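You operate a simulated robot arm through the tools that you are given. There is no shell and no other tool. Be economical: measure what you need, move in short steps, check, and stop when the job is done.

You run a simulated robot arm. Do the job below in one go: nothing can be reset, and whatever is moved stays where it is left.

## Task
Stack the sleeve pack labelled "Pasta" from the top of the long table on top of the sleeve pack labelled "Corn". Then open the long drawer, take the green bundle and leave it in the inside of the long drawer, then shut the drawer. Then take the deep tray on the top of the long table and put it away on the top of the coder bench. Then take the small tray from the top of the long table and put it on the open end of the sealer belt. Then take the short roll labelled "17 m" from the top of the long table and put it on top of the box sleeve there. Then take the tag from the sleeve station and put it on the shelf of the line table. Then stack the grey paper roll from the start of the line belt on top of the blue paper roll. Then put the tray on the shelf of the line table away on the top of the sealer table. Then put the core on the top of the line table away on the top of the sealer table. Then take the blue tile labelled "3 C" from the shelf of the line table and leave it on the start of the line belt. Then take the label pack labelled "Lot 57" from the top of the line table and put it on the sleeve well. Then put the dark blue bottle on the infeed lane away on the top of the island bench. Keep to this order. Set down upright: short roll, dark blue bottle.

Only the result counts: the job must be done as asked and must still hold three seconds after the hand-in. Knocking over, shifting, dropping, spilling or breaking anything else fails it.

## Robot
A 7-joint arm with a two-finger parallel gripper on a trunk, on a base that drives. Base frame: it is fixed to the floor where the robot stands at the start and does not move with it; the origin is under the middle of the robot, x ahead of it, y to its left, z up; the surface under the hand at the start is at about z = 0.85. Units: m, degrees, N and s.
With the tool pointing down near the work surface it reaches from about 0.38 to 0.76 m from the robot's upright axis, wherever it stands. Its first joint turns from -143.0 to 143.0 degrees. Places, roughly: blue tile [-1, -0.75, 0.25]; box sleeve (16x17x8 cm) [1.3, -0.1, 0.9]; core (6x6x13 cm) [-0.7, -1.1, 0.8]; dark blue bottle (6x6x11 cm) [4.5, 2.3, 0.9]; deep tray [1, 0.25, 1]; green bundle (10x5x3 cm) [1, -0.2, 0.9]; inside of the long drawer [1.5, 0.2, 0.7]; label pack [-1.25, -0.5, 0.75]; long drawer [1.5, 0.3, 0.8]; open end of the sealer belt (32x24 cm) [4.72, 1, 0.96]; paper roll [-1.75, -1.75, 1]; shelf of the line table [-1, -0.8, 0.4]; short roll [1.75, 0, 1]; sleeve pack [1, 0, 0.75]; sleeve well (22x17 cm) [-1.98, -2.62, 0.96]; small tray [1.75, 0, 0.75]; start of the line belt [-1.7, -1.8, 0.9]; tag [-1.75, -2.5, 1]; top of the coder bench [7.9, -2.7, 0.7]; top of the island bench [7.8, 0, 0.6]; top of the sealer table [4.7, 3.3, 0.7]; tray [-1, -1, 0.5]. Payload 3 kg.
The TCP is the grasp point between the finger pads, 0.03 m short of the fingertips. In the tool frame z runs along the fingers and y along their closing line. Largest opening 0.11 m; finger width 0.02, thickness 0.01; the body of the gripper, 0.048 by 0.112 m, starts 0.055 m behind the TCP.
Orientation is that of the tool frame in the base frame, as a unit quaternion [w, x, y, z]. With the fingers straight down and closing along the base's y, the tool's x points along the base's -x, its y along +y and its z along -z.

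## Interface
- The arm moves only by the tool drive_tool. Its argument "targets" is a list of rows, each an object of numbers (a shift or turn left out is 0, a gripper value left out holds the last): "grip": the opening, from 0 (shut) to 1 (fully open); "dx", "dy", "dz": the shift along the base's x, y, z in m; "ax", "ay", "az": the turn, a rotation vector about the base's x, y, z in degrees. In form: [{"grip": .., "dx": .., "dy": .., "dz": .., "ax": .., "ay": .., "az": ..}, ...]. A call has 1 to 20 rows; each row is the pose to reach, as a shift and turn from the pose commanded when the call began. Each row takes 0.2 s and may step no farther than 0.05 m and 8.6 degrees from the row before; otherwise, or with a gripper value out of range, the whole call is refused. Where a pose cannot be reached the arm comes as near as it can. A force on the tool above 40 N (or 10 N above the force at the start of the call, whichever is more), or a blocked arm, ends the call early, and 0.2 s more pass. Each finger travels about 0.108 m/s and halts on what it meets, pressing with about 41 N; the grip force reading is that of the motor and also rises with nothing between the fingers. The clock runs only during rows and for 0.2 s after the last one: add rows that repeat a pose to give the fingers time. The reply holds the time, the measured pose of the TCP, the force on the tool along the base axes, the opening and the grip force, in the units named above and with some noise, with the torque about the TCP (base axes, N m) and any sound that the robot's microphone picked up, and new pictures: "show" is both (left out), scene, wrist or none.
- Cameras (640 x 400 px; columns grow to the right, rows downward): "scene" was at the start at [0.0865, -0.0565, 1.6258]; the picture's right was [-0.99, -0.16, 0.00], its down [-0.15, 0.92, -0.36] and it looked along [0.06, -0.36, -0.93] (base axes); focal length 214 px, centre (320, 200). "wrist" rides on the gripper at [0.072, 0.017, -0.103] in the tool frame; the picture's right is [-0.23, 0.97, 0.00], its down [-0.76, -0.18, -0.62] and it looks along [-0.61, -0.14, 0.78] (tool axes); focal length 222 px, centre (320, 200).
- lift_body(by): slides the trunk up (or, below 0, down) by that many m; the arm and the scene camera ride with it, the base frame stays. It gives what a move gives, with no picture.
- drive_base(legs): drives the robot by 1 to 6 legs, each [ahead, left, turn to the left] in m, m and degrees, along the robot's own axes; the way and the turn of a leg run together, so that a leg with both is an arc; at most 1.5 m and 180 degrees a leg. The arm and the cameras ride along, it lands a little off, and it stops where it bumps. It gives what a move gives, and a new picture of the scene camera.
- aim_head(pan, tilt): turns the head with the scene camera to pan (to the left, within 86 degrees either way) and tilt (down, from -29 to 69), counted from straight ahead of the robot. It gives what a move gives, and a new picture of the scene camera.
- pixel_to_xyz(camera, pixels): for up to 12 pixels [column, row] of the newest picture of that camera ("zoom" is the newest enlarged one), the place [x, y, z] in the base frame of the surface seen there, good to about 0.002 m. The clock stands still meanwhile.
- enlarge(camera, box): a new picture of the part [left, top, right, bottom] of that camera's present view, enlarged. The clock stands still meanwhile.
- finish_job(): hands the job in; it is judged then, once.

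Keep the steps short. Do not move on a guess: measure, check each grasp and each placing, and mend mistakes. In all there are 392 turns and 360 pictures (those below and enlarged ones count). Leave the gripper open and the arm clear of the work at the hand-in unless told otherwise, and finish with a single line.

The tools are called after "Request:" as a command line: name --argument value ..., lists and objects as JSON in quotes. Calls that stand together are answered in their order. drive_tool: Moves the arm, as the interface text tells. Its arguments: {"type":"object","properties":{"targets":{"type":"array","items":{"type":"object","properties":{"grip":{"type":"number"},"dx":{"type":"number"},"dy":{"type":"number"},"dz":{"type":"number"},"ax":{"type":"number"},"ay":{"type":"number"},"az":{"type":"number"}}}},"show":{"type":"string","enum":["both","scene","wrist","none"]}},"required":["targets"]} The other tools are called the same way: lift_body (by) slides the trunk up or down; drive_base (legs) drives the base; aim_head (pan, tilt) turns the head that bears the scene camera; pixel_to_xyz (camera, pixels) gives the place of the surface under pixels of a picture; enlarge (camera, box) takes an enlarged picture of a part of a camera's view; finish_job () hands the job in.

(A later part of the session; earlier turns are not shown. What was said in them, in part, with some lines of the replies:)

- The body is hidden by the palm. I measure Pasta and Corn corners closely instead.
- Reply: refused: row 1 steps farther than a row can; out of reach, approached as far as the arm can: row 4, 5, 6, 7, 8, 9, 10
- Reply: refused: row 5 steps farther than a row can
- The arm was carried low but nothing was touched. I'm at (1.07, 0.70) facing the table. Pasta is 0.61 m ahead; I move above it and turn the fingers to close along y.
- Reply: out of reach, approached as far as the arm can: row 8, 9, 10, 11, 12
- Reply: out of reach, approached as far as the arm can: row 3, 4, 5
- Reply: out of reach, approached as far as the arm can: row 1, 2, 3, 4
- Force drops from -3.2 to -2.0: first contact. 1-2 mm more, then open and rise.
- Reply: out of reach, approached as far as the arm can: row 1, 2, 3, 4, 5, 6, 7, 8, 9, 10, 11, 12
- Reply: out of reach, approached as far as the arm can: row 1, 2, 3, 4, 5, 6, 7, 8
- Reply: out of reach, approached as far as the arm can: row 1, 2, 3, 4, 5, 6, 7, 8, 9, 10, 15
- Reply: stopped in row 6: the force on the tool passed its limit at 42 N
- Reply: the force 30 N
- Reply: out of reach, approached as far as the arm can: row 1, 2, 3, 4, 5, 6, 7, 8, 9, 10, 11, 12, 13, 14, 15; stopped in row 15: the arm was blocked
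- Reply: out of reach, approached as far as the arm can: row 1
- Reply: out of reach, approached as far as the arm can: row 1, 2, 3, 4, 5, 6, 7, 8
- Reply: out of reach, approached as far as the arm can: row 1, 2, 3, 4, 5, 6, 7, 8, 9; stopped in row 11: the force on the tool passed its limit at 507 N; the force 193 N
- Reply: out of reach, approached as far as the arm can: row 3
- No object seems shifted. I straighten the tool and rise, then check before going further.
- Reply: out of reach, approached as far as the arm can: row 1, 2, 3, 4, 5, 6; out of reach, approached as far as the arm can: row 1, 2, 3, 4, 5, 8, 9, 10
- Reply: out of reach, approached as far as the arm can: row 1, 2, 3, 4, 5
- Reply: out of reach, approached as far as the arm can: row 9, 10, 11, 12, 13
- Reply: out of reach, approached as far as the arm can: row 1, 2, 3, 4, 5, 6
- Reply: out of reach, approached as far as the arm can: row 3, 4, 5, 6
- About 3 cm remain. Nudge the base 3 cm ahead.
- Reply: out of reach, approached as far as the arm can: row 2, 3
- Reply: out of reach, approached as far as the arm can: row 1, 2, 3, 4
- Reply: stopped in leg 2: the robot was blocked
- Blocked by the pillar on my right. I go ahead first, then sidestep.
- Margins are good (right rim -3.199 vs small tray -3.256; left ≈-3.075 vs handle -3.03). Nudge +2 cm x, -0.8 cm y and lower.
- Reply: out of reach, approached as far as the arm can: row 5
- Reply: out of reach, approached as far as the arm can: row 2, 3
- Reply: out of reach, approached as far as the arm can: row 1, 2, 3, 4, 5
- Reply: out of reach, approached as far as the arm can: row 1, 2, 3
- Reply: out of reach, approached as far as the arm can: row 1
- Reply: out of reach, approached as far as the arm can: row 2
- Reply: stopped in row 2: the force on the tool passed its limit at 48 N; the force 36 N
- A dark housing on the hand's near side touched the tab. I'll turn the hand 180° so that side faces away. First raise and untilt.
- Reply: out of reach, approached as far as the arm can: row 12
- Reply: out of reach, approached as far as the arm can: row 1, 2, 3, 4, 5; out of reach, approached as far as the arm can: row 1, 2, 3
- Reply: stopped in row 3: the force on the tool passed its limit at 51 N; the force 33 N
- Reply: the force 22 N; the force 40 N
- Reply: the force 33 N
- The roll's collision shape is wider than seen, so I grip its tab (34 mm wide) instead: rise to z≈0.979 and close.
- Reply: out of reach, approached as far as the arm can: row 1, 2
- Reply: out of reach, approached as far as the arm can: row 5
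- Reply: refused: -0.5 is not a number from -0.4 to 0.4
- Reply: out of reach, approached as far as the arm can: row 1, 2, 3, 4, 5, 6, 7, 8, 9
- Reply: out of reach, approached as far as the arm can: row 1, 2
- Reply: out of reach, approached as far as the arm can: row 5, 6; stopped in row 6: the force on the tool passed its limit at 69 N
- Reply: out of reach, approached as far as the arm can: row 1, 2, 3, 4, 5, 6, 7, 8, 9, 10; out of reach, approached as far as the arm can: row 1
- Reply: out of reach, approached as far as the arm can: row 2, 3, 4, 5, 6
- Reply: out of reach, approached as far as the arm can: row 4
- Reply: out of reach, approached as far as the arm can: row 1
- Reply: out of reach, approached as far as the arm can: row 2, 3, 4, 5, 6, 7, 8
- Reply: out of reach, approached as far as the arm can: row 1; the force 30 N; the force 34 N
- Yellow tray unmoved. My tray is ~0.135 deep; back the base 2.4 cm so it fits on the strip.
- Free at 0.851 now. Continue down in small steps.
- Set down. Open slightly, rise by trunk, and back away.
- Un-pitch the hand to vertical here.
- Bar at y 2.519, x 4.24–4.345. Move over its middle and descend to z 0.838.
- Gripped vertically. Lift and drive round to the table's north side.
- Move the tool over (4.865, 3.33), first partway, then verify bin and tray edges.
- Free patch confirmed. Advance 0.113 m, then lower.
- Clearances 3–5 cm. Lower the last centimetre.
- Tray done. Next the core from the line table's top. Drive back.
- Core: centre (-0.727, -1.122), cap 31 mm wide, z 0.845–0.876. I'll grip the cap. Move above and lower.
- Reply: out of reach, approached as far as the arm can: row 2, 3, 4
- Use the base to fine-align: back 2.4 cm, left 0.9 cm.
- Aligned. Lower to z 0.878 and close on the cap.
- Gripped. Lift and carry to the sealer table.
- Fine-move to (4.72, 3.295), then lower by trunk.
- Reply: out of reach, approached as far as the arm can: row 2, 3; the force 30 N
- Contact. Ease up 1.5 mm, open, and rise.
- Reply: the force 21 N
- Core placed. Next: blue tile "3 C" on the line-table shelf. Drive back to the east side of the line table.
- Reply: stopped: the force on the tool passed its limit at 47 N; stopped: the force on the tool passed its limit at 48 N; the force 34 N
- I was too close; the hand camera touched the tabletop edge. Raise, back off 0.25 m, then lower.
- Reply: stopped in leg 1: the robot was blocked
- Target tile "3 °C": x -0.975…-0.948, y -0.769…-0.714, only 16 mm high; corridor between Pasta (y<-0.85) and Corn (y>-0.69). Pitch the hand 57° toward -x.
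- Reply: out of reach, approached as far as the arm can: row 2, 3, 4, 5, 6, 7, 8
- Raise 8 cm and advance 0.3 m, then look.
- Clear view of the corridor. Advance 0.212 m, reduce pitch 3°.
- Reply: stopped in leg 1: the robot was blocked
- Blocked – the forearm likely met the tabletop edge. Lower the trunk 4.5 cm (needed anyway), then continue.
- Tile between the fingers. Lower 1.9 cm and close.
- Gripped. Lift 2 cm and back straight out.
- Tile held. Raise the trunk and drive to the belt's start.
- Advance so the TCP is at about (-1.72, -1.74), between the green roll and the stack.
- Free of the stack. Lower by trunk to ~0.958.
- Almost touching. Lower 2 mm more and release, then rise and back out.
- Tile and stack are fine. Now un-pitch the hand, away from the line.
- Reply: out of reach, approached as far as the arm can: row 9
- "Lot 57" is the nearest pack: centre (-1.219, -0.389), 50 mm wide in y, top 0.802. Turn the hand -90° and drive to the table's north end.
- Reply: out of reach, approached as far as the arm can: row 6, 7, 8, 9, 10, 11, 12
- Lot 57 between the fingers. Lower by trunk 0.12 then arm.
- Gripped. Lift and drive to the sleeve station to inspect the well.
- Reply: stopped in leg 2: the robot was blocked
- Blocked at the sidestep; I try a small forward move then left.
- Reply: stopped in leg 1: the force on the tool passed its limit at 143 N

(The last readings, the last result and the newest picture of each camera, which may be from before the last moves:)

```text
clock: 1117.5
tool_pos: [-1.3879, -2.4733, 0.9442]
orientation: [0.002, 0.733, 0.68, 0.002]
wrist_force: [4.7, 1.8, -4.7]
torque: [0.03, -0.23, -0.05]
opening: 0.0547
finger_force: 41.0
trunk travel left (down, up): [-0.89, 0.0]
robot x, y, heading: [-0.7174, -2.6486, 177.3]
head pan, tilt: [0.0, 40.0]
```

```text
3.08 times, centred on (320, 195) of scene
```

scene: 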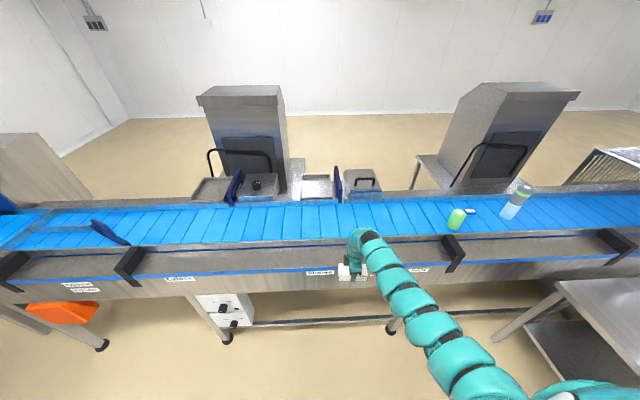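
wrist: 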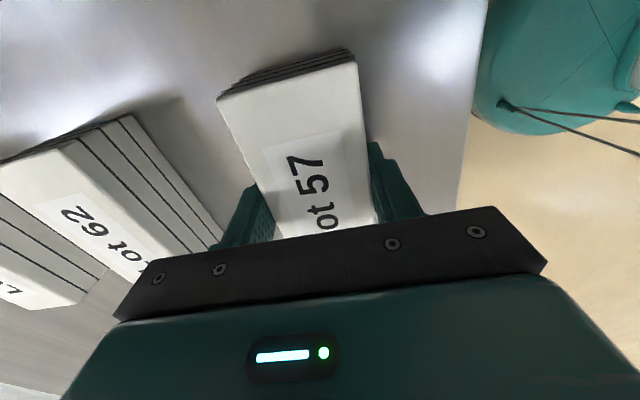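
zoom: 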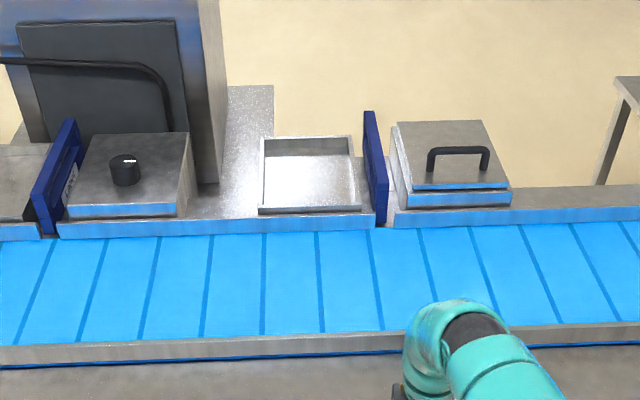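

The pack touched the line's front plate because I was too low; it is still gripped. Back off and measure the well.

Request:
drive_base --legs '[[-0.12, 0, 0]]'

Request:
enlarge --camera "scene" --box '[270, 150, 370, 220]'

Request:
drive_tool --targets '[{"dz": 0.01}]' --show "wrist"

```text
clock: 1118.8
tool_pos: [-1.2689, -2.4792, 0.9451]
orientation: [0.0, 0.733, 0.68, 0.001]
wrist_force: [-1.0, -0.5, -1.9]
torque: [0.03, 0.01, -0.02]
opening: 0.0549
finger_force: 41.3
trunk travel left (down, up): [-0.89, 0.0]
robot x, y, heading: [-0.5941, -2.6516, 177.2]
head pan, tilt: [0.0, 40.0]
```

scene: 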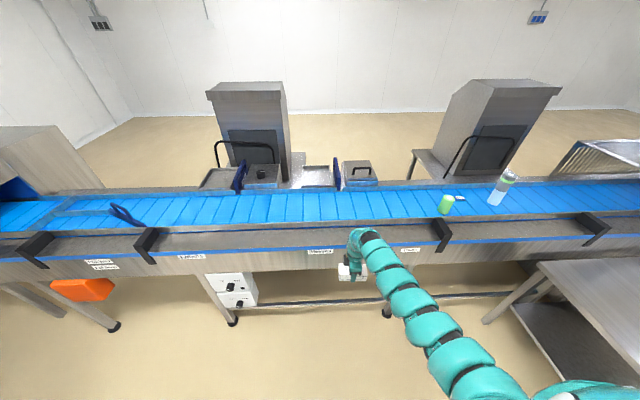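

```text
5.71 times, centred on (320, 185) of scene
```

zoom: 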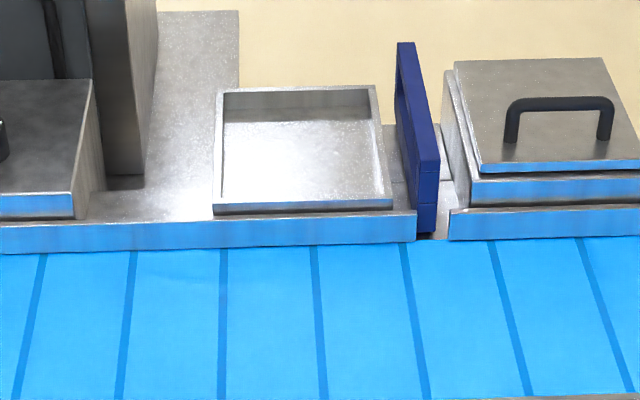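

```text
clock: 1119.2
tool_pos: [-1.2687, -2.4799, 0.9558]
orientation: [0.0, 0.733, 0.68, 0.001]
wrist_force: [0.7, 0.4, -2.3]
torque: [-0.01, 0.01, -0.01]
opening: 0.0547
finger_force: 41.0
trunk travel left (down, up): [-0.89, 0.0]
robot x, y, heading: [-0.5975, -2.6523, 177.3]
head pan, tilt: [0.0, 40.0]
```

wrist: 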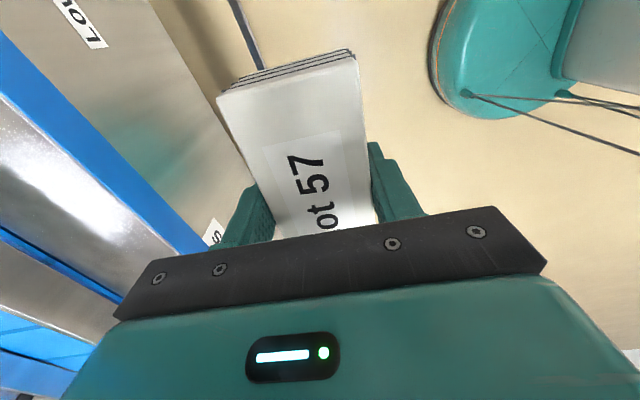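

Request:
pixel_to_xyz --camera "zoom" --pixels '[[222, 200], [385, 200], [230, 125], [375, 122], [300, 165], [216, 208], [390, 205], [222, 92], [375, 88], [300, 235], [430, 160], [405, 50]]'

```text
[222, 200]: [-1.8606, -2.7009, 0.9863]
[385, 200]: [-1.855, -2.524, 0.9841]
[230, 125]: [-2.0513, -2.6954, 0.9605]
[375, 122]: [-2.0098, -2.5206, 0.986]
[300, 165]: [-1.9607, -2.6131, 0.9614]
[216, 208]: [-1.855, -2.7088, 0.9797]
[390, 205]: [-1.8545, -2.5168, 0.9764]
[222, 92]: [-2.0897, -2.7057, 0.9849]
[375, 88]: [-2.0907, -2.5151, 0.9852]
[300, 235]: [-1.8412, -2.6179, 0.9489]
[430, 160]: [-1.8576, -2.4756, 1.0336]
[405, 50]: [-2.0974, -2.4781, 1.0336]
```

Well: floor 0.9605, rim 0.986, inner x -1.87…-2.08, y -2.70…-2.525. With the pack's long side along y at x≈-1.905 it is within reach. Raise the arm 9 cm first.

Request:
drive_tool --targets '[{"dz": 0.03}, {"dz": 0.06}, {"dz": 0.09, "az": 2}, {"dz": 0.09, "az": 4}]' --show "none"

```text
clock: 1120.2
tool_pos: [-1.2692, -2.4793, 1.0447]
orientation: [0.001, 0.708, 0.706, 0.001]
wrist_force: [-0.2, -0.8, -3.6]
torque: [0.03, 0.02, -0.02]
opening: 0.0548
finger_force: 40.7
trunk travel left (down, up): [-0.89, 0.0]
robot x, y, heading: [-0.5994, -2.655, 177.3]
head pan, tilt: [0.0, 40.0]
```

Request:
drive_base --legs '[[0, 0.157, 0], [0.565, 0, 0]]'

Request:
drive_tool --targets '[{"dx": -0.02}, {"dx": -0.04}, {"dx": -0.06}]'

```text
clock: 1124.4
tool_pos: [-1.8345, -2.6135, 1.0441]
orientation: [0.001, 0.709, 0.706, 0.002]
wrist_force: [-1.1, 0.5, -2.7]
torque: [-0.01, -0.03, 0.02]
opening: 0.0544
finger_force: 40.5
trunk travel left (down, up): [-0.89, 0.0]
robot x, y, heading: [-1.1572, -2.7875, 177.2]
head pan, tilt: [0.0, 40.0]
```

scene: 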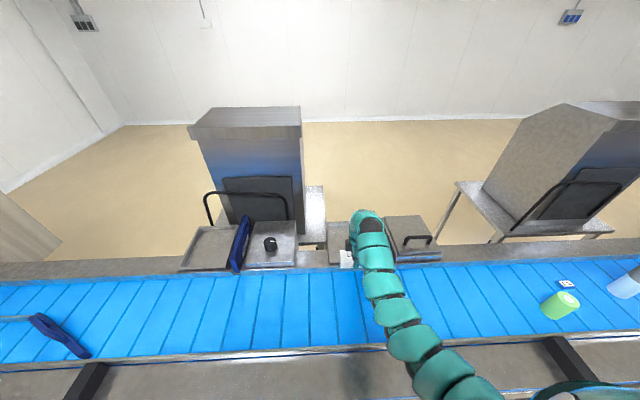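

```text
clock: 1125.2
tool_pos: [-1.8856, -2.6101, 1.0474]
orientation: [0.0, 0.709, 0.706, 0.0]
wrist_force: [0.4, -0.5, -2.0]
torque: [0.01, 0.0, -0.01]
opening: 0.0548
finger_force: 40.8
out of reach, approached as far as the arm can: row 3
trunk travel left (down, up): [-0.89, 0.0]
robot x, y, heading: [-1.1587, -2.7849, 177.3]
head pan, tilt: [0.0, 40.0]
```

scene: 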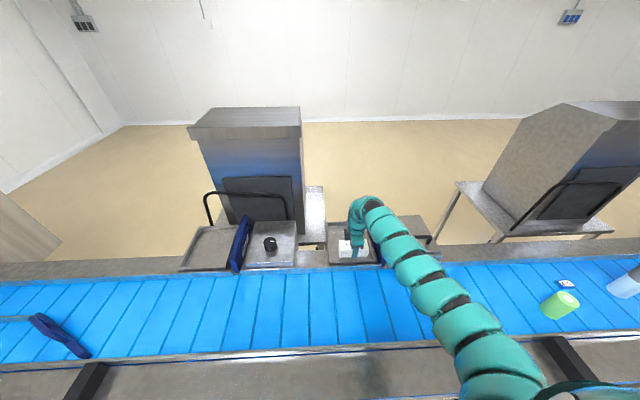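
wrist: 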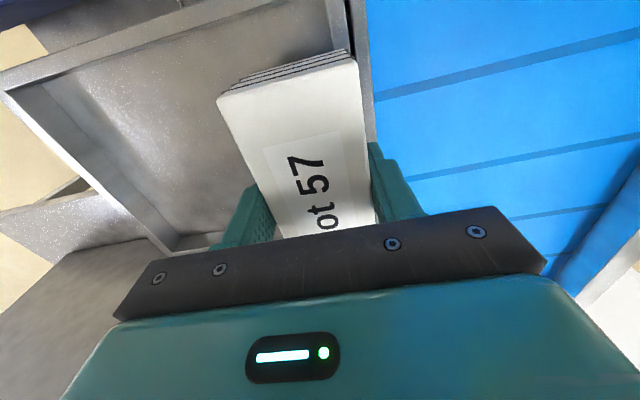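

Need ~5 cm more; nudge the base ahead 5.5 cm.

Request:
drive_base --legs '[[0.055, 0, 0]]'

Request:
drive_tool --targets '[{"dz": 0.0}]' --show "wrist"

```text
clock: 1126.1
tool_pos: [-1.942, -2.6077, 1.0459]
orientation: [0.0, 0.708, 0.706, 0.001]
wrist_force: [-0.2, 0.4, -3.8]
torque: [0.0, -0.06, 0.01]
opening: 0.0547
finger_force: 41.6
trunk travel left (down, up): [-0.89, 0.0]
robot x, y, heading: [-1.2139, -2.7816, 177.1]
head pan, tilt: [0.0, 40.0]
```

scene: 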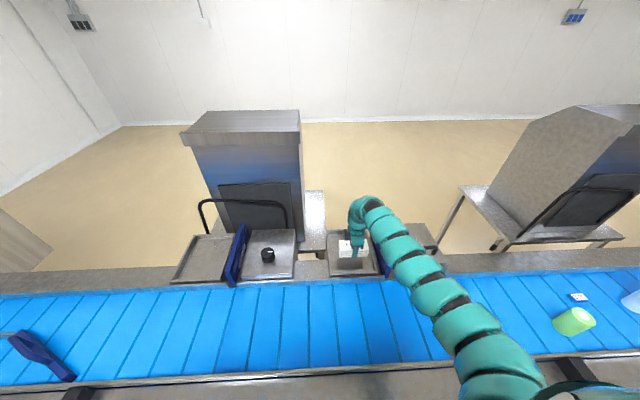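

```text
clock: 1126.5
tool_pos: [-1.9402, -2.6078, 1.0459]
orientation: [0.001, 0.708, 0.706, 0.0]
wrist_force: [-0.3, 0.1, -1.0]
torque: [-0.01, -0.02, 0.02]
opening: 0.0548
finger_force: 40.8
trunk travel left (down, up): [-0.89, 0.0]
robot x, y, heading: [-1.2139, -2.7841, 177.7]
head pan, tilt: [0.0, 40.0]
```

wrist: 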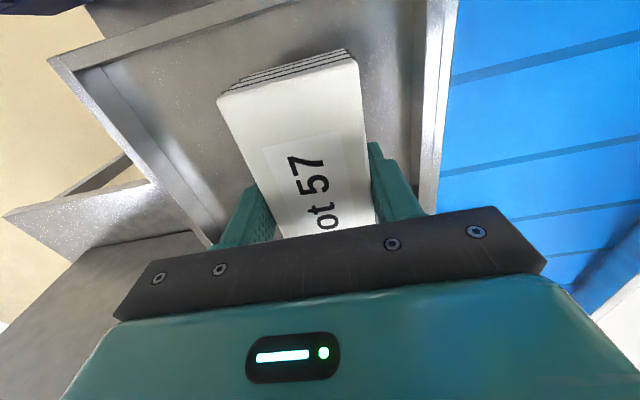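

Over the well. Lower by trunk.

Request:
lift_body --by -0.044

Request:
lift_body --by -0.006

Request:
lift_body --by -0.003

```text
clock: 1127.4
tool_pos: [-1.9391, -2.6082, 1.0034]
orientation: [0.0, 0.708, 0.706, -0.001]
wrist_force: [-0.3, -0.3, -1.9]
torque: [-0.01, 0.02, 0.01]
opening: 0.0546
finger_force: 41.1
trunk travel left (down, up): [-0.846, 0.044]
robot x, y, heading: [-1.2172, -2.7834, 177.3]
head pan, tilt: [0.0, 40.0]
```

```text
clock: 1127.9
tool_pos: [-1.9394, -2.6079, 0.9975]
orientation: [-0.001, 0.708, 0.706, 0.0]
wrist_force: [0.0, 0.0, -2.1]
torque: [0.0, 0.0, -0.03]
opening: 0.0547
finger_force: 41.4
trunk travel left (down, up): [-0.84, 0.05]
robot x, y, heading: [-1.213, -2.7868, 177.3]
head pan, tilt: [0.0, 40.0]
```

```text
clock: 1128.5
tool_pos: [-1.9401, -2.608, 0.996]
orientation: [-0.001, 0.709, 0.706, -0.001]
wrist_force: [-1.7, 0.7, 16.9]
torque: [-1.11, -0.42, -0.14]
opening: 0.0546
finger_force: 41.3
trunk travel left (down, up): [-0.837, 0.053]
robot x, y, heading: [-1.2158, -2.7795, 177.2]
head pan, tilt: [0.0, 40.0]
```

Contact. Open modestly and rise, then back away.

Request:
drive_tool --targets '[{"grip": 0.6}, {"grip": 0.66}, {"grip": 0.66}]' --show "none"

Request:
lift_body --by 0.053

Request:
drive_tool --targets '[{"dz": 0.0, "grip": 0.66}]' --show "wrist"

Request:
drive_base --legs '[[-0.6, 0, 0]]'

Request:
enlarge --camera "scene" --box '[220, 130, 420, 260]'

```text
clock: 1129.2
tool_pos: [-1.9398, -2.6081, 0.9934]
orientation: [0.0, 0.708, 0.706, 0.0]
wrist_force: [-0.1, -0.2, 0.1]
torque: [0.0, 0.01, 0.02]
opening: 0.0726
finger_force: 0.0
trunk travel left (down, up): [-0.837, 0.053]
robot x, y, heading: [-1.2162, -2.7813, 177.2]
head pan, tilt: [0.0, 40.0]
```

```text
clock: 1130.2
tool_pos: [-1.9396, -2.6081, 1.0467]
orientation: [0.001, 0.709, 0.706, 0.0]
wrist_force: [-0.7, -0.1, 0.2]
torque: [-0.02, 0.0, -0.02]
opening: 0.0726
finger_force: 0.1
trunk travel left (down, up): [-0.89, 0.0]
robot x, y, heading: [-1.2131, -2.7831, 177.2]
head pan, tilt: [0.0, 40.0]
```

```text
clock: 1130.6
tool_pos: [-1.9397, -2.6083, 1.0469]
orientation: [0.001, 0.708, 0.706, 0.0]
wrist_force: [-0.3, 0.0, -0.5]
torque: [0.02, -0.02, 0.02]
opening: 0.0725
finger_force: 0.0
trunk travel left (down, up): [-0.89, 0.0]
robot x, y, heading: [-1.2168, -2.7839, 177.4]
head pan, tilt: [0.0, 40.0]
```

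wrist: 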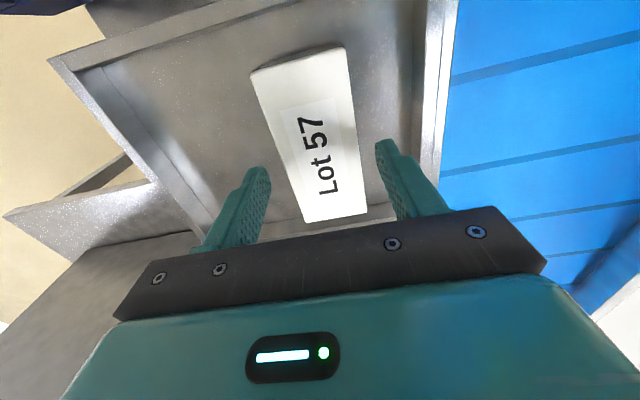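

```text
clock: 1134.0
tool_pos: [-1.3334, -2.6359, 1.0469]
orientation: [-0.001, 0.709, 0.705, 0.0]
wrist_force: [0.5, -0.6, 0.3]
torque: [-0.03, 0.02, 0.03]
opening: 0.0726
finger_force: 0.0
trunk travel left (down, up): [-0.89, 0.0]
robot x, y, heading: [-0.6087, -2.8115, 177.0]
head pan, tilt: [0.0, 40.0]
```

scene: 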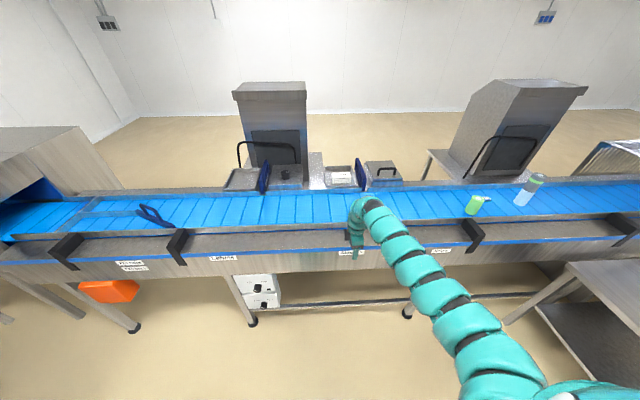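

```text
3.08 times, centred on (320, 195) of scene
```

zoom: 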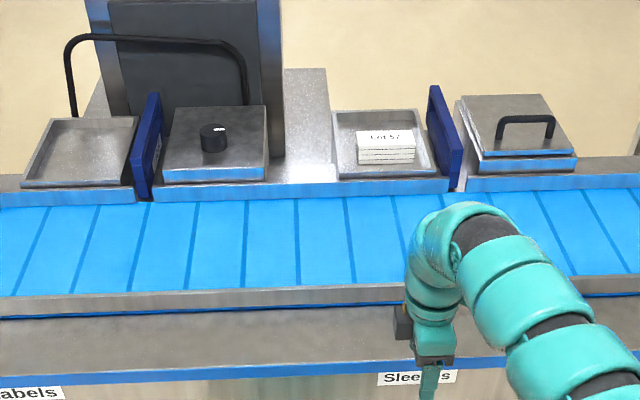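

Pack is in the well. Last: the dark blue bottle. Drive to the infeed lane.

Request:
drive_base --legs '[[-0.6, 0, 3], [0, -1.3, 0], [0, -1.3, 0], [0, -1.25, 0], [0, 0, 180]]'

Request:
drive_tool --targets '[{"az": 8, "grip": 1}, {"az": 16}, {"az": 24}, {"az": 32}, {"az": 40}, {"az": 48}, {"az": 56}, {"az": 64}, {"az": 72}, {"az": 80}, {"az": 85}]' --show "none"

Request:
drive_base --legs '[[1.2, 0.45, 0], [1.2, 0.45, 0], [1.2, 0.5, 0]]'

Request:
aim_head --pan 0 --tilt 48

```text
clock: 1163.0
tool_pos: [0.7285, 0.9058, 1.0472]
orientation: [0.0, 0.725, -0.688, 0.0]
wrist_force: [-0.8, 0.4, 0.7]
torque: [0.02, 0.03, 0.0]
opening: 0.0727
finger_force: 0.1
trunk travel left (down, up): [-0.89, 0.0]
robot x, y, heading: [-0.0052, 1.0432, 0.3]
head pan, tilt: [0.0, 40.0]
```

scene: 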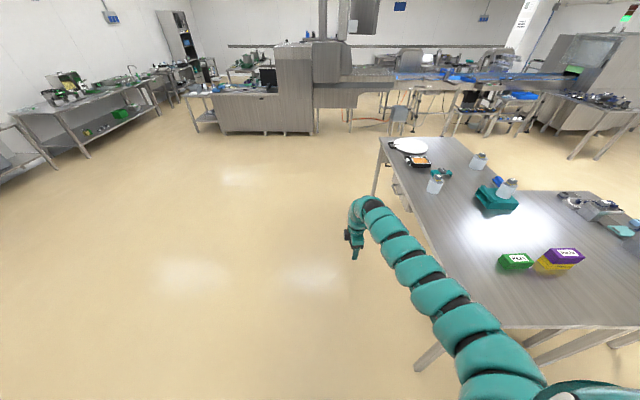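

```text
clock: 1165.4
tool_pos: [0.7284, 0.906, 1.0462]
orientation: [0.001, 1.0, -0.016, 0.0]
wrist_force: [-0.5, -0.6, 0.2]
torque: [-0.01, 0.01, 0.01]
opening: 0.1101
finger_force: 0.0
trunk travel left (down, up): [-0.89, 0.0]
robot x, y, heading: [-0.0042, 1.0422, 0.6]
head pan, tilt: [0.0, 40.0]
```

```text
clock: 1184.0
tool_pos: [4.3109, 2.349, 1.0466]
orientation: [0.0, 1.0, -0.016, -0.001]
wrist_force: [-0.9, -0.3, 0.2]
torque: [0.0, -0.01, -0.01]
opening: 0.11
finger_force: 0.1
trunk travel left (down, up): [-0.89, 0.0]
robot x, y, heading: [3.5736, 2.4792, 0.5]
head pan, tilt: [0.0, 40.0]
```

scene: 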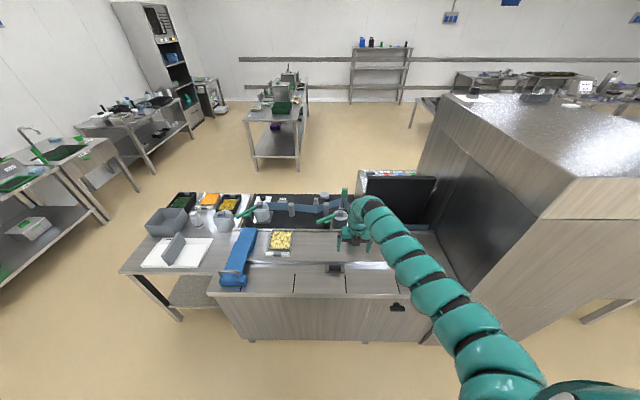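

```text
clock: 1184.7
tool_pos: [4.3101, 2.3494, 1.047]
orientation: [0.0, 1.0, -0.015, 0.0]
wrist_force: [0.4, 0.1, -0.7]
torque: [-0.04, 0.0, 0.0]
opening: 0.11
finger_force: 0.2
trunk travel left (down, up): [-0.89, 0.0]
robot x, y, heading: [3.5756, 2.4773, 0.8]
head pan, tilt: [0.0, 48.0]
```

scene: 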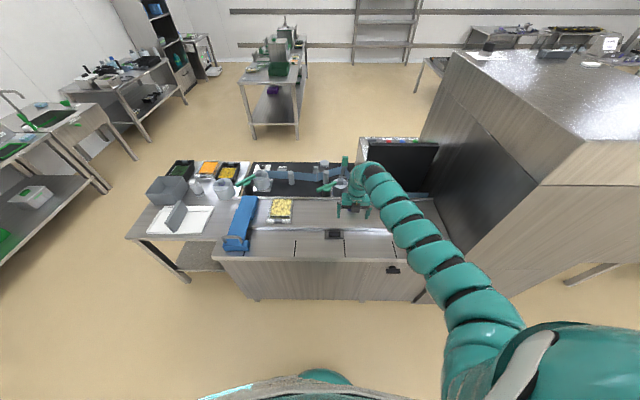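

The bottle is hidden by the hand; use the wrist view.

Request:
drive_tool --targets '[{"dz": 0.001}]' --show "wrist"

```text
clock: 1185.1
tool_pos: [4.3103, 2.3492, 1.0491]
orientation: [-0.001, 1.0, -0.015, 0.0]
wrist_force: [0.3, -0.1, 0.5]
torque: [-0.02, 0.03, -0.04]
opening: 0.1098
finger_force: 0.0
trunk travel left (down, up): [-0.89, 0.0]
robot x, y, heading: [3.5793, 2.4806, 0.9]
head pan, tilt: [0.0, 48.0]
```

wrist: 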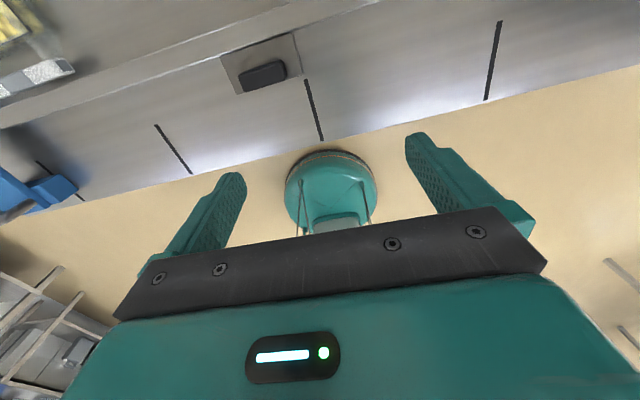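

Request:
drive_base --legs '[[0, 0.3, -0.7]]'

Request:
enlarge --camera "scene" --box '[340, 150, 460, 250]'

```text
clock: 1187.2
tool_pos: [4.3063, 2.6434, 1.0479]
orientation: [0.0, 1.0, -0.021, 0.0]
wrist_force: [1.2, -0.8, -0.2]
torque: [0.01, -0.01, -0.03]
opening: 0.1099
finger_force: 0.0
trunk travel left (down, up): [-0.89, 0.0]
robot x, y, heading: [3.5728, 2.7799, 0.1]
head pan, tilt: [0.0, 48.0]
```

scene: 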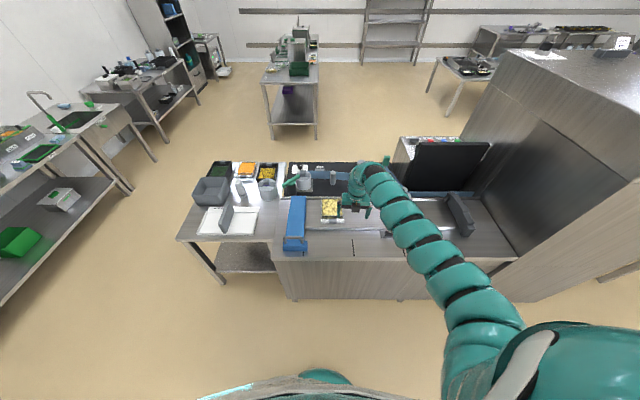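

```text
4.00 times, centred on (400, 200) of scene
```

zoom: 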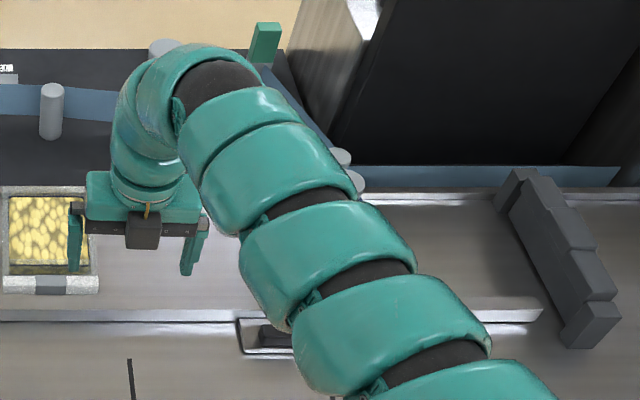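

Request:
drive_base --legs '[[0, -0.75, 0]]'

Request:
enlarge --camera "scene" --box '[240, 140, 380, 250]'

```text
clock: 1191.2
tool_pos: [4.3059, 1.8896, 1.0474]
orientation: [0.0, 1.0, -0.023, 0.002]
wrist_force: [0.0, -0.3, -0.2]
torque: [-0.01, -0.01, -0.02]
opening: 0.11
finger_force: 0.0
trunk travel left (down, up): [-0.89, 0.0]
robot x, y, heading: [3.5762, 2.0323, -0.1]
head pan, tilt: [0.0, 48.0]
```

scene: 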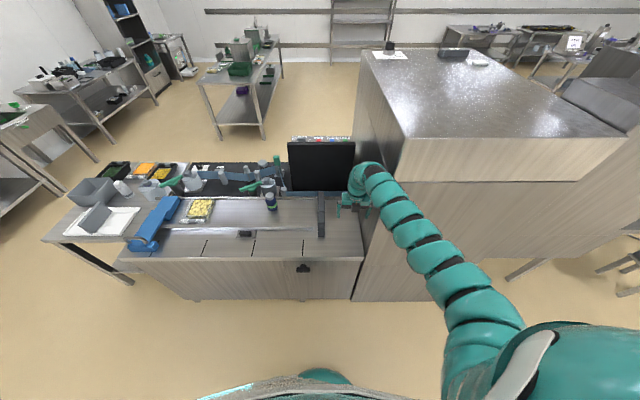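

```text
3.64 times, centred on (310, 195) of scene
```

zoom: 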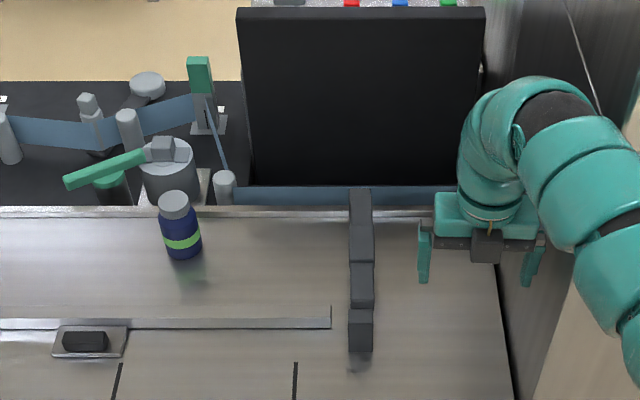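

Request:
pixel_to_xyz --camera "zoom" --pixels '[[174, 200], [162, 205], [187, 205], [175, 215], [162, 235], [198, 235], [186, 257], [182, 240], [170, 192], [220, 175], [170, 200], [130, 160]]'

```text
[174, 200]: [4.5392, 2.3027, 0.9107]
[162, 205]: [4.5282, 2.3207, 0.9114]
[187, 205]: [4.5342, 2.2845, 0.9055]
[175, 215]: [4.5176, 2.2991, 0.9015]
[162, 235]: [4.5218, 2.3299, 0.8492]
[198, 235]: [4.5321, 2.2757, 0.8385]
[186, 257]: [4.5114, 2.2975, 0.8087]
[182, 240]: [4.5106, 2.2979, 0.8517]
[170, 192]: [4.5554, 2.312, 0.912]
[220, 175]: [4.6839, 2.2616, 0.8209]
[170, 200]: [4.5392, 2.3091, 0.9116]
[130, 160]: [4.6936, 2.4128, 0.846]
```

Request:
pixel_to_xyz --camera "zoom" --pixels '[[165, 145], [165, 160], [150, 175], [100, 172], [140, 155], [70, 182], [225, 175], [200, 70], [180, 185]]'

```text
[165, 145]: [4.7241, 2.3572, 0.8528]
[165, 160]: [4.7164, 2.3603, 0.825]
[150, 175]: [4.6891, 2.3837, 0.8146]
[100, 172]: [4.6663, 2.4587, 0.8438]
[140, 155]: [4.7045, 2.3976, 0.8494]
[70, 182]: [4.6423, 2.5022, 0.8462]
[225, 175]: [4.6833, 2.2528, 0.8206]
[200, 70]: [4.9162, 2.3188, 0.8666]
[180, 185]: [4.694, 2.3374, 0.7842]
```

Bottle centre (4.538, 2.303), z 0.802–0.912. Drive so the tool is above it.

Request:
drive_base --legs '[[0, 0.414, 0], [0.232, 0, 0]]'

Request:
drive_tool --targets '[{"dz": -0.02}]' --show "wrist"

```text
clock: 1195.1
tool_pos: [4.5367, 2.3026, 1.0476]
orientation: [0.0, 1.0, -0.022, 0.0]
wrist_force: [-0.2, 0.3, 0.3]
torque: [0.0, -0.01, 0.0]
opening: 0.11
finger_force: 0.0
trunk travel left (down, up): [-0.89, 0.0]
robot x, y, heading: [3.807, 2.4462, 0.0]
head pan, tilt: [0.0, 48.0]
```

scene: 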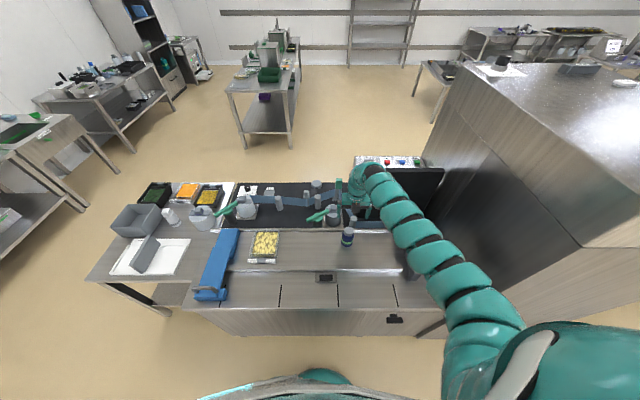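

```text
clock: 1195.5
tool_pos: [4.535, 2.3021, 1.028]
orientation: [-0.001, 1.0, -0.022, 0.002]
wrist_force: [0.3, 0.0, -0.7]
torque: [0.02, -0.01, -0.03]
opening: 0.1097
finger_force: 0.2
out of reach, approached as far as the arm can: row 1
trunk travel left (down, up): [-0.89, 0.0]
robot x, y, heading: [3.8029, 2.445, 0.2]
head pan, tilt: [0.0, 48.0]
```

wrist: 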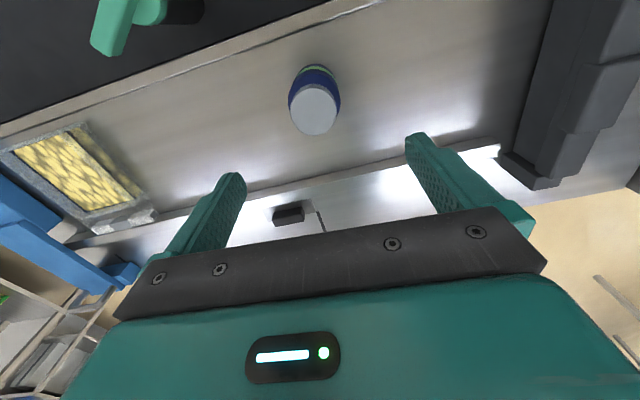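

Request:
lift_body --by -0.09

Request:
drive_tool --targets '[{"dx": 0.001}]' --show "wrist"

Request:
pixel_to_xyz --camera "wrist" --pixels '[[320, 150], [300, 150], [340, 150], [320, 170], [320, 130]]'

```text
clock: 1196.8
tool_pos: [4.5334, 2.3017, 0.9387]
orientation: [-0.001, 1.0, -0.022, 0.0]
wrist_force: [-0.6, 0.4, 0.8]
torque: [-0.01, 0.02, 0.01]
opening: 0.11
finger_force: 0.1
trunk travel left (down, up): [-0.8, 0.09]
robot x, y, heading: [3.8069, 2.4446, -0.3]
head pan, tilt: [0.0, 48.0]
```

```text
clock: 1197.2
tool_pos: [4.5352, 2.3013, 0.9383]
orientation: [0.0, 1.0, -0.022, 0.002]
wrist_force: [-0.5, -0.7, 0.0]
torque: [0.01, 0.01, 0.0]
opening: 0.11
finger_force: 0.0
trunk travel left (down, up): [-0.8, 0.09]
robot x, y, heading: [3.806, 2.4461, -0.1]
head pan, tilt: [0.0, 48.0]
```

wrist: 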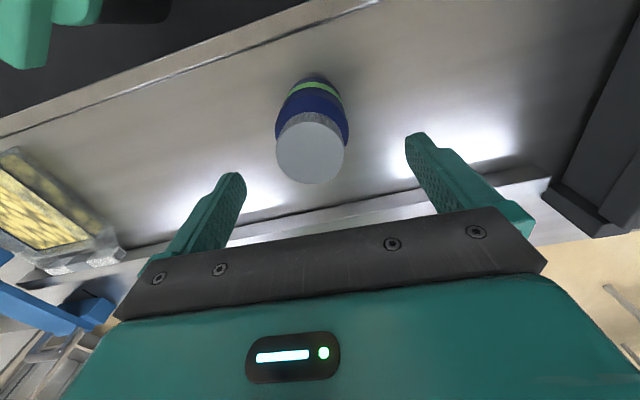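

```text
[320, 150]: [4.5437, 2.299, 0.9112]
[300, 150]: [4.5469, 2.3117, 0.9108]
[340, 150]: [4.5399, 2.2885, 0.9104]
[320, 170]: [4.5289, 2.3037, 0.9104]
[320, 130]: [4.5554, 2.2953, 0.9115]
```

Cap centre ≈(4.543, 2.305). Adjust and lower to z≈0.871.

Request:
drive_tool --targets '[{"dx": 0.008, "dy": 0.003}, {"dx": 0.008, "dy": 0.003}]' --show "none"

Request:
lift_body --by -0.045

Request:
lift_body --by -0.022

Request:
drive_tool --targets '[{"grip": 0.7}, {"grip": 0.4}, {"grip": 0.4}, {"grip": 0.4}]' --show "wrist"

```text
clock: 1197.8
tool_pos: [4.5348, 2.3018, 0.9385]
orientation: [-0.001, 1.0, -0.022, 0.002]
wrist_force: [-0.4, 0.3, -0.1]
torque: [0.04, 0.02, -0.03]
opening: 0.1101
finger_force: 0.1
out of reach, approached as far as the arm can: row 1, 2
trunk travel left (down, up): [-0.8, 0.09]
robot x, y, heading: [3.8073, 2.4444, 0.2]
head pan, tilt: [0.0, 48.0]
```

```text
clock: 1198.7
tool_pos: [4.5346, 2.3021, 0.8935]
orientation: [-0.001, 1.0, -0.022, 0.002]
wrist_force: [0.1, 0.5, -0.3]
torque: [-0.02, -0.01, 0.03]
opening: 0.11
finger_force: 0.0
trunk travel left (down, up): [-0.755, 0.135]
robot x, y, heading: [3.8052, 2.4424, 0.2]
head pan, tilt: [0.0, 48.0]
```

```text
clock: 1199.3
tool_pos: [4.534, 2.3017, 0.872]
orientation: [-0.001, 1.0, -0.022, 0.002]
wrist_force: [0.1, 0.6, -0.2]
torque: [0.02, -0.02, 0.02]
opening: 0.1098
finger_force: 0.1
trunk travel left (down, up): [-0.733, 0.157]
robot x, y, heading: [3.8048, 2.4439, -0.2]
head pan, tilt: [0.0, 48.0]
```

```text
clock: 1200.3
tool_pos: [4.5347, 2.302, 0.8707]
orientation: [0.0, 1.0, -0.021, 0.003]
wrist_force: [0.5, 0.3, 0.8]
torque: [0.0, 0.06, -0.04]
opening: 0.0567
finger_force: 41.3
trunk travel left (down, up): [-0.733, 0.157]
robot x, y, heading: [3.805, 2.4438, 0.1]
head pan, tilt: [0.0, 48.0]
```

wrist: 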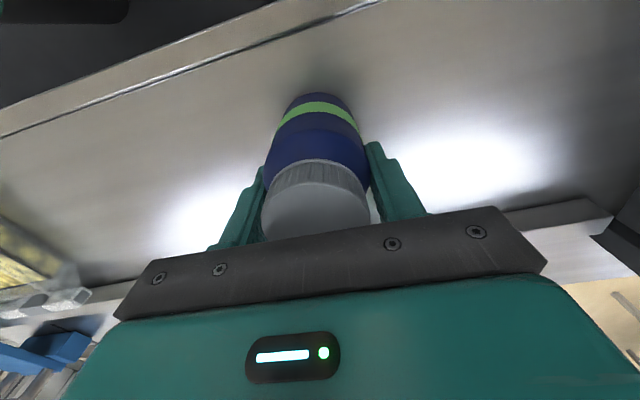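

Bottle gripped (57 mm). Lift and carry round to the island bench.

Request:
lift_body --by 0.157

Request:
drive_base --legs '[[-0.45, 0, 0], [0, 0.93, 0], [0, 0.92, 0], [1.2, 0, 0], [1.2, 0, 0], [0, 0, -90]]'

Request:
drive_base --legs '[[1.4, 0, 0], [1.4, 0, 0], [1.0, 0.55, 0]]'

Request:
drive_base --legs '[[0, 0, 90]]'

Request:
aim_head --pan 0 --tilt 40

```text
clock: 1202.1
tool_pos: [4.5352, 2.3022, 1.0282]
orientation: [-0.001, 1.0, -0.022, 0.001]
wrist_force: [-0.3, 0.3, -2.3]
torque: [-0.01, 0.05, 0.04]
opening: 0.0566
finger_force: 40.8
trunk travel left (down, up): [-0.89, 0.0]
robot x, y, heading: [3.8059, 2.4457, 0.0]
head pan, tilt: [0.0, 48.0]
```

```text
clock: 1228.9
tool_pos: [5.5941, 3.5781, 1.0283]
orientation: [-0.001, -0.69, 0.724, -0.002]
wrist_force: [0.8, -0.3, -1.3]
torque: [0.04, 0.0, 0.03]
opening: 0.0568
finger_force: 41.3
trunk travel left (down, up): [-0.89, 0.0]
robot x, y, heading: [5.738, 4.3044, -90.2]
head pan, tilt: [0.0, 48.0]
```

scene: 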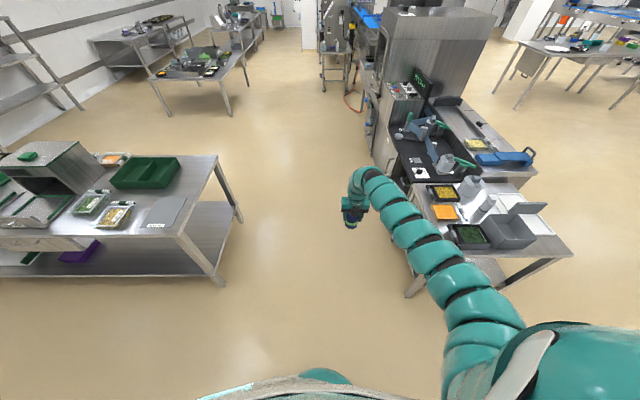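

```text
clock: 1248.0
tool_pos: [6.1559, -0.236, 1.0282]
orientation: [-0.001, -0.694, 0.72, -0.001]
wrist_force: [-1.1, 0.9, -2.3]
torque: [0.0, 0.0, -0.02]
opening: 0.0566
finger_force: 40.7
trunk travel left (down, up): [-0.89, 0.0]
robot x, y, heading: [6.2932, 0.4942, -89.8]
head pan, tilt: [0.0, 48.0]
```

scene: 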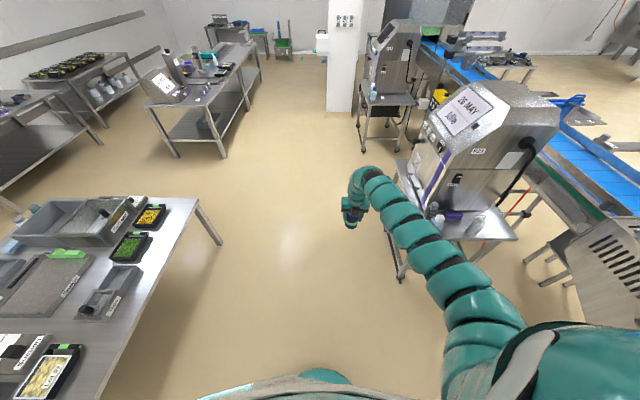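

```text
clock: 1252.2
tool_pos: [7.0239, 0.3552, 1.0289]
orientation: [-0.001, 1.0, -0.019, 0.002]
wrist_force: [-0.4, -0.1, -2.2]
torque: [0.0, 0.0, 0.01]
opening: 0.0564
finger_force: 40.9
trunk travel left (down, up): [-0.89, 0.0]
robot x, y, heading: [6.2934, 0.4923, 0.4]
head pan, tilt: [0.0, 48.0]
```

scene: 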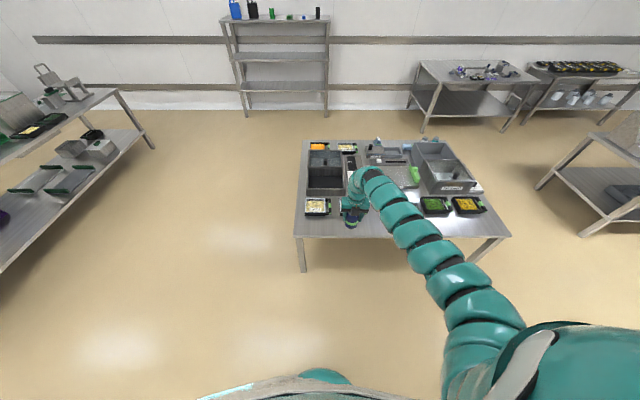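

```text
clock: 1252.9
tool_pos: [7.0228, 0.354, 1.0288]
orientation: [-0.001, 1.0, -0.02, 0.002]
wrist_force: [0.0, -0.4, -1.3]
torque: [-0.02, 0.02, 0.02]
opening: 0.0564
finger_force: 40.4
trunk travel left (down, up): [-0.89, 0.0]
robot x, y, heading: [6.2955, 0.4945, 0.0]
head pan, tilt: [0.0, 40.0]
```

scene: 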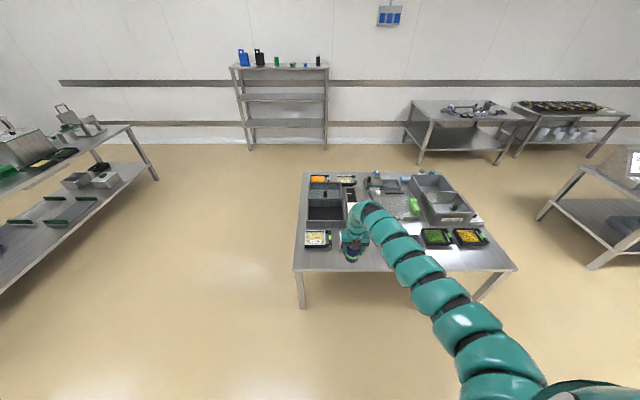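

Request:
enlarge --camera "scene" --box '[290, 160, 520, 290]'

Request:
pixel_to_xyz --camera "scene" --pixels '[[296, 268], [512, 268], [310, 258], [340, 260], [400, 262], [450, 262], [500, 262], [318, 246], [436, 240], [470, 240], [330, 255], [305, 235]]'

```text
2.78 times, centred on (405, 225) of scene
```

zoom: 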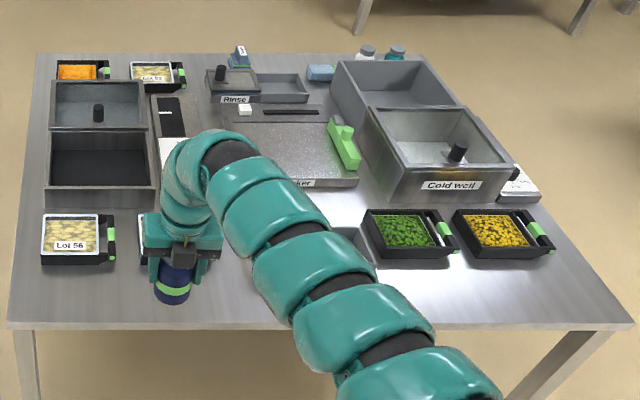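

```text
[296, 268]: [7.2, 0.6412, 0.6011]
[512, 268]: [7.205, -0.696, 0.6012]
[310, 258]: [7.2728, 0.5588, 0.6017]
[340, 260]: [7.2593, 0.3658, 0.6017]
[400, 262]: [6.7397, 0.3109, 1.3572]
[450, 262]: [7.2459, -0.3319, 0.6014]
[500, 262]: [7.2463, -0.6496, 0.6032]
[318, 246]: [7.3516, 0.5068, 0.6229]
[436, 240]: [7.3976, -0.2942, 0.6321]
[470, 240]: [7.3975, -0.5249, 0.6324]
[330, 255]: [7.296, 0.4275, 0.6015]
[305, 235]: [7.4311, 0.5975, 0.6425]
```

Bench top z=0.601; the front strip near (7.265, 0.355) is free. Advance 0.243 m and lower with the trunk.

Request:
drive_base --legs '[[0.243, 0, 0]]'

Request:
lift_body --by -0.3

Request:
enlarge --camera "scene" --box '[280, 160, 460, 300]'

Request:
drive_tool --targets '[{"dz": 0.0}]' --show "wrist"

```text
clock: 1254.7
tool_pos: [7.2688, 0.3547, 1.0282]
orientation: [-0.001, 1.0, -0.021, 0.002]
wrist_force: [0.1, 0.4, -2.7]
torque: [0.02, -0.01, 0.02]
opening: 0.0564
finger_force: 40.8
trunk travel left (down, up): [-0.89, 0.0]
robot x, y, heading: [6.5408, 0.4966, 0.1]
head pan, tilt: [0.0, 40.0]
```

scene: 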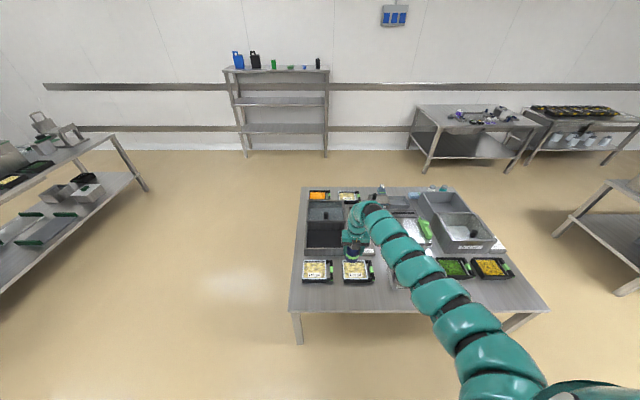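

```text
clock: 1257.7
tool_pos: [7.268, 0.3553, 0.7277]
orientation: [0.0, 1.0, -0.021, 0.002]
wrist_force: [0.4, -0.1, -2.1]
torque: [-0.02, 0.01, 0.01]
opening: 0.0564
finger_force: 40.9
trunk travel left (down, up): [-0.59, 0.3]
robot x, y, heading: [6.543, 0.4969, -0.1]
head pan, tilt: [0.0, 40.0]
```

```text
2.86 times, centred on (370, 230) of scene
```

zoom: 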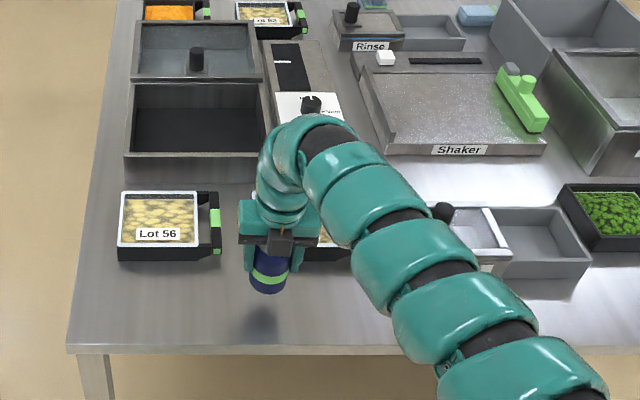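

```text
clock: 1258.1
tool_pos: [7.2699, 0.3557, 0.7289]
orientation: [-0.001, 1.0, -0.021, 0.002]
wrist_force: [0.4, -0.1, -2.0]
torque: [0.0, 0.0, -0.02]
opening: 0.0563
finger_force: 41.4
trunk travel left (down, up): [-0.59, 0.3]
robot x, y, heading: [6.5397, 0.4932, 0.2]
head pan, tilt: [0.0, 40.0]
```

wrist: 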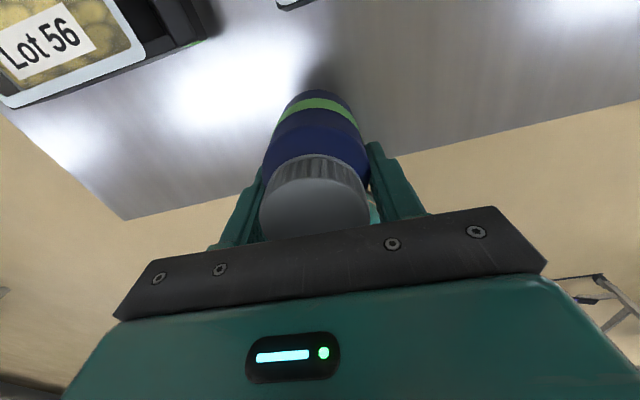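

Spot is free. Lower the remaining ~5.8 cm in steps.

Request:
lift_body --by -0.05

Request:
lift_body --by -0.006

Request:
lift_body --by -0.003

```text
clock: 1259.0
tool_pos: [7.2681, 0.3555, 0.6786]
orientation: [0.0, 1.0, -0.022, 0.002]
wrist_force: [-0.7, 0.8, -2.0]
torque: [0.01, -0.01, 0.05]
opening: 0.0565
finger_force: 40.6
trunk travel left (down, up): [-0.54, 0.35]
robot x, y, heading: [6.5412, 0.497, 0.3]
head pan, tilt: [0.0, 40.0]
```

```text
clock: 1259.5
tool_pos: [7.2686, 0.3546, 0.6718]
orientation: [-0.001, 1.0, -0.02, 0.003]
wrist_force: [-0.2, 0.1, -1.4]
torque: [0.01, 0.02, 0.03]
opening: 0.0564
finger_force: 40.6
trunk travel left (down, up): [-0.534, 0.356]
robot x, y, heading: [6.5422, 0.4947, 0.1]
head pan, tilt: [0.0, 40.0]
```

```text
clock: 1260.1
tool_pos: [7.2682, 0.3557, 0.6721]
orientation: [-0.001, 1.0, -0.021, 0.004]
wrist_force: [-0.7, -1.1, 16.1]
torque: [-0.19, 0.4, 0.04]
opening: 0.0564
finger_force: 41.1
trunk travel left (down, up): [-0.531, 0.359]
robot x, y, heading: [6.5428, 0.4938, 0.2]
head pan, tilt: [0.0, 40.0]
```

Contact. Open and rise.

Request:
drive_tool --targets '[{"grip": 0.7}, {"grip": 0.95}, {"grip": 0.95}]' --show "none"

Request:
lift_body --by 0.25

Request:
drive_base --legs '[[-0.5, 0, 0]]'

Request:
enlarge --camera "scene" --box '[280, 160, 460, 300]'

```text
clock: 1260.9
tool_pos: [7.2691, 0.3561, 0.6697]
orientation: [0.0, 1.0, -0.021, 0.002]
wrist_force: [0.7, 0.6, -0.1]
torque: [-0.01, 0.03, -0.03]
opening: 0.1046
finger_force: 0.1
trunk travel left (down, up): [-0.531, 0.359]
robot x, y, heading: [6.5406, 0.4947, 0.0]
head pan, tilt: [0.0, 40.0]
```

```text
clock: 1263.4
tool_pos: [7.2677, 0.3559, 0.9196]
orientation: [-0.001, 1.0, -0.021, 0.002]
wrist_force: [0.4, 0.1, 0.6]
torque: [0.0, 0.05, 0.0]
opening: 0.1045
finger_force: 0.1
trunk travel left (down, up): [-0.781, 0.109]
robot x, y, heading: [6.5378, 0.4955, 0.3]
head pan, tilt: [0.0, 40.0]
```

```text
clock: 1266.4
tool_pos: [6.7672, 0.3517, 0.9203]
orientation: [0.0, 1.0, -0.022, 0.002]
wrist_force: [-0.8, 0.1, 0.3]
torque: [0.0, -0.02, -0.01]
opening: 0.1046
finger_force: 0.0
trunk travel left (down, up): [-0.781, 0.109]
robot x, y, heading: [6.0355, 0.4887, 0.0]
head pan, tilt: [0.0, 40.0]
```

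scene: 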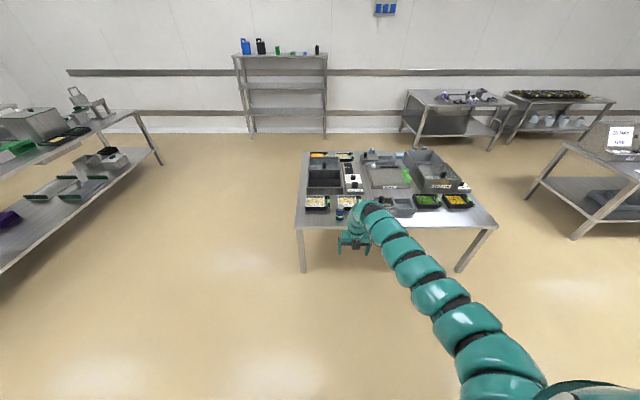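

```text
2.86 times, centred on (370, 230) of scene
```

zoom: 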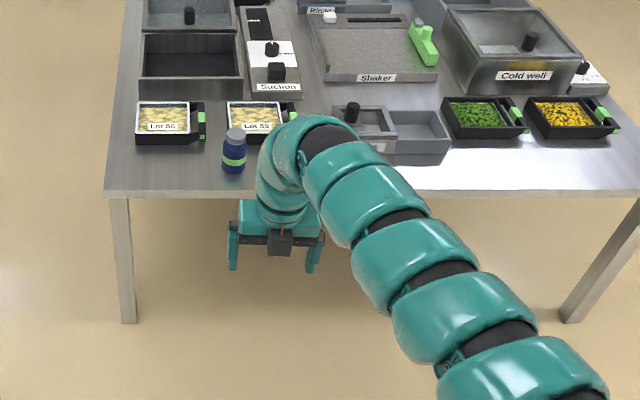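

The bottle stands upright on the island bench, the gripper is open and the arm is clear. All twelve steps have been placed and looked at, so I hand in.

Request:
finish_job

```text
The job is handed in.
```

All twelve steps were carried out in order and the job is handed in. I had no final result back, and I did not go back to re-inspect every item before handing in.
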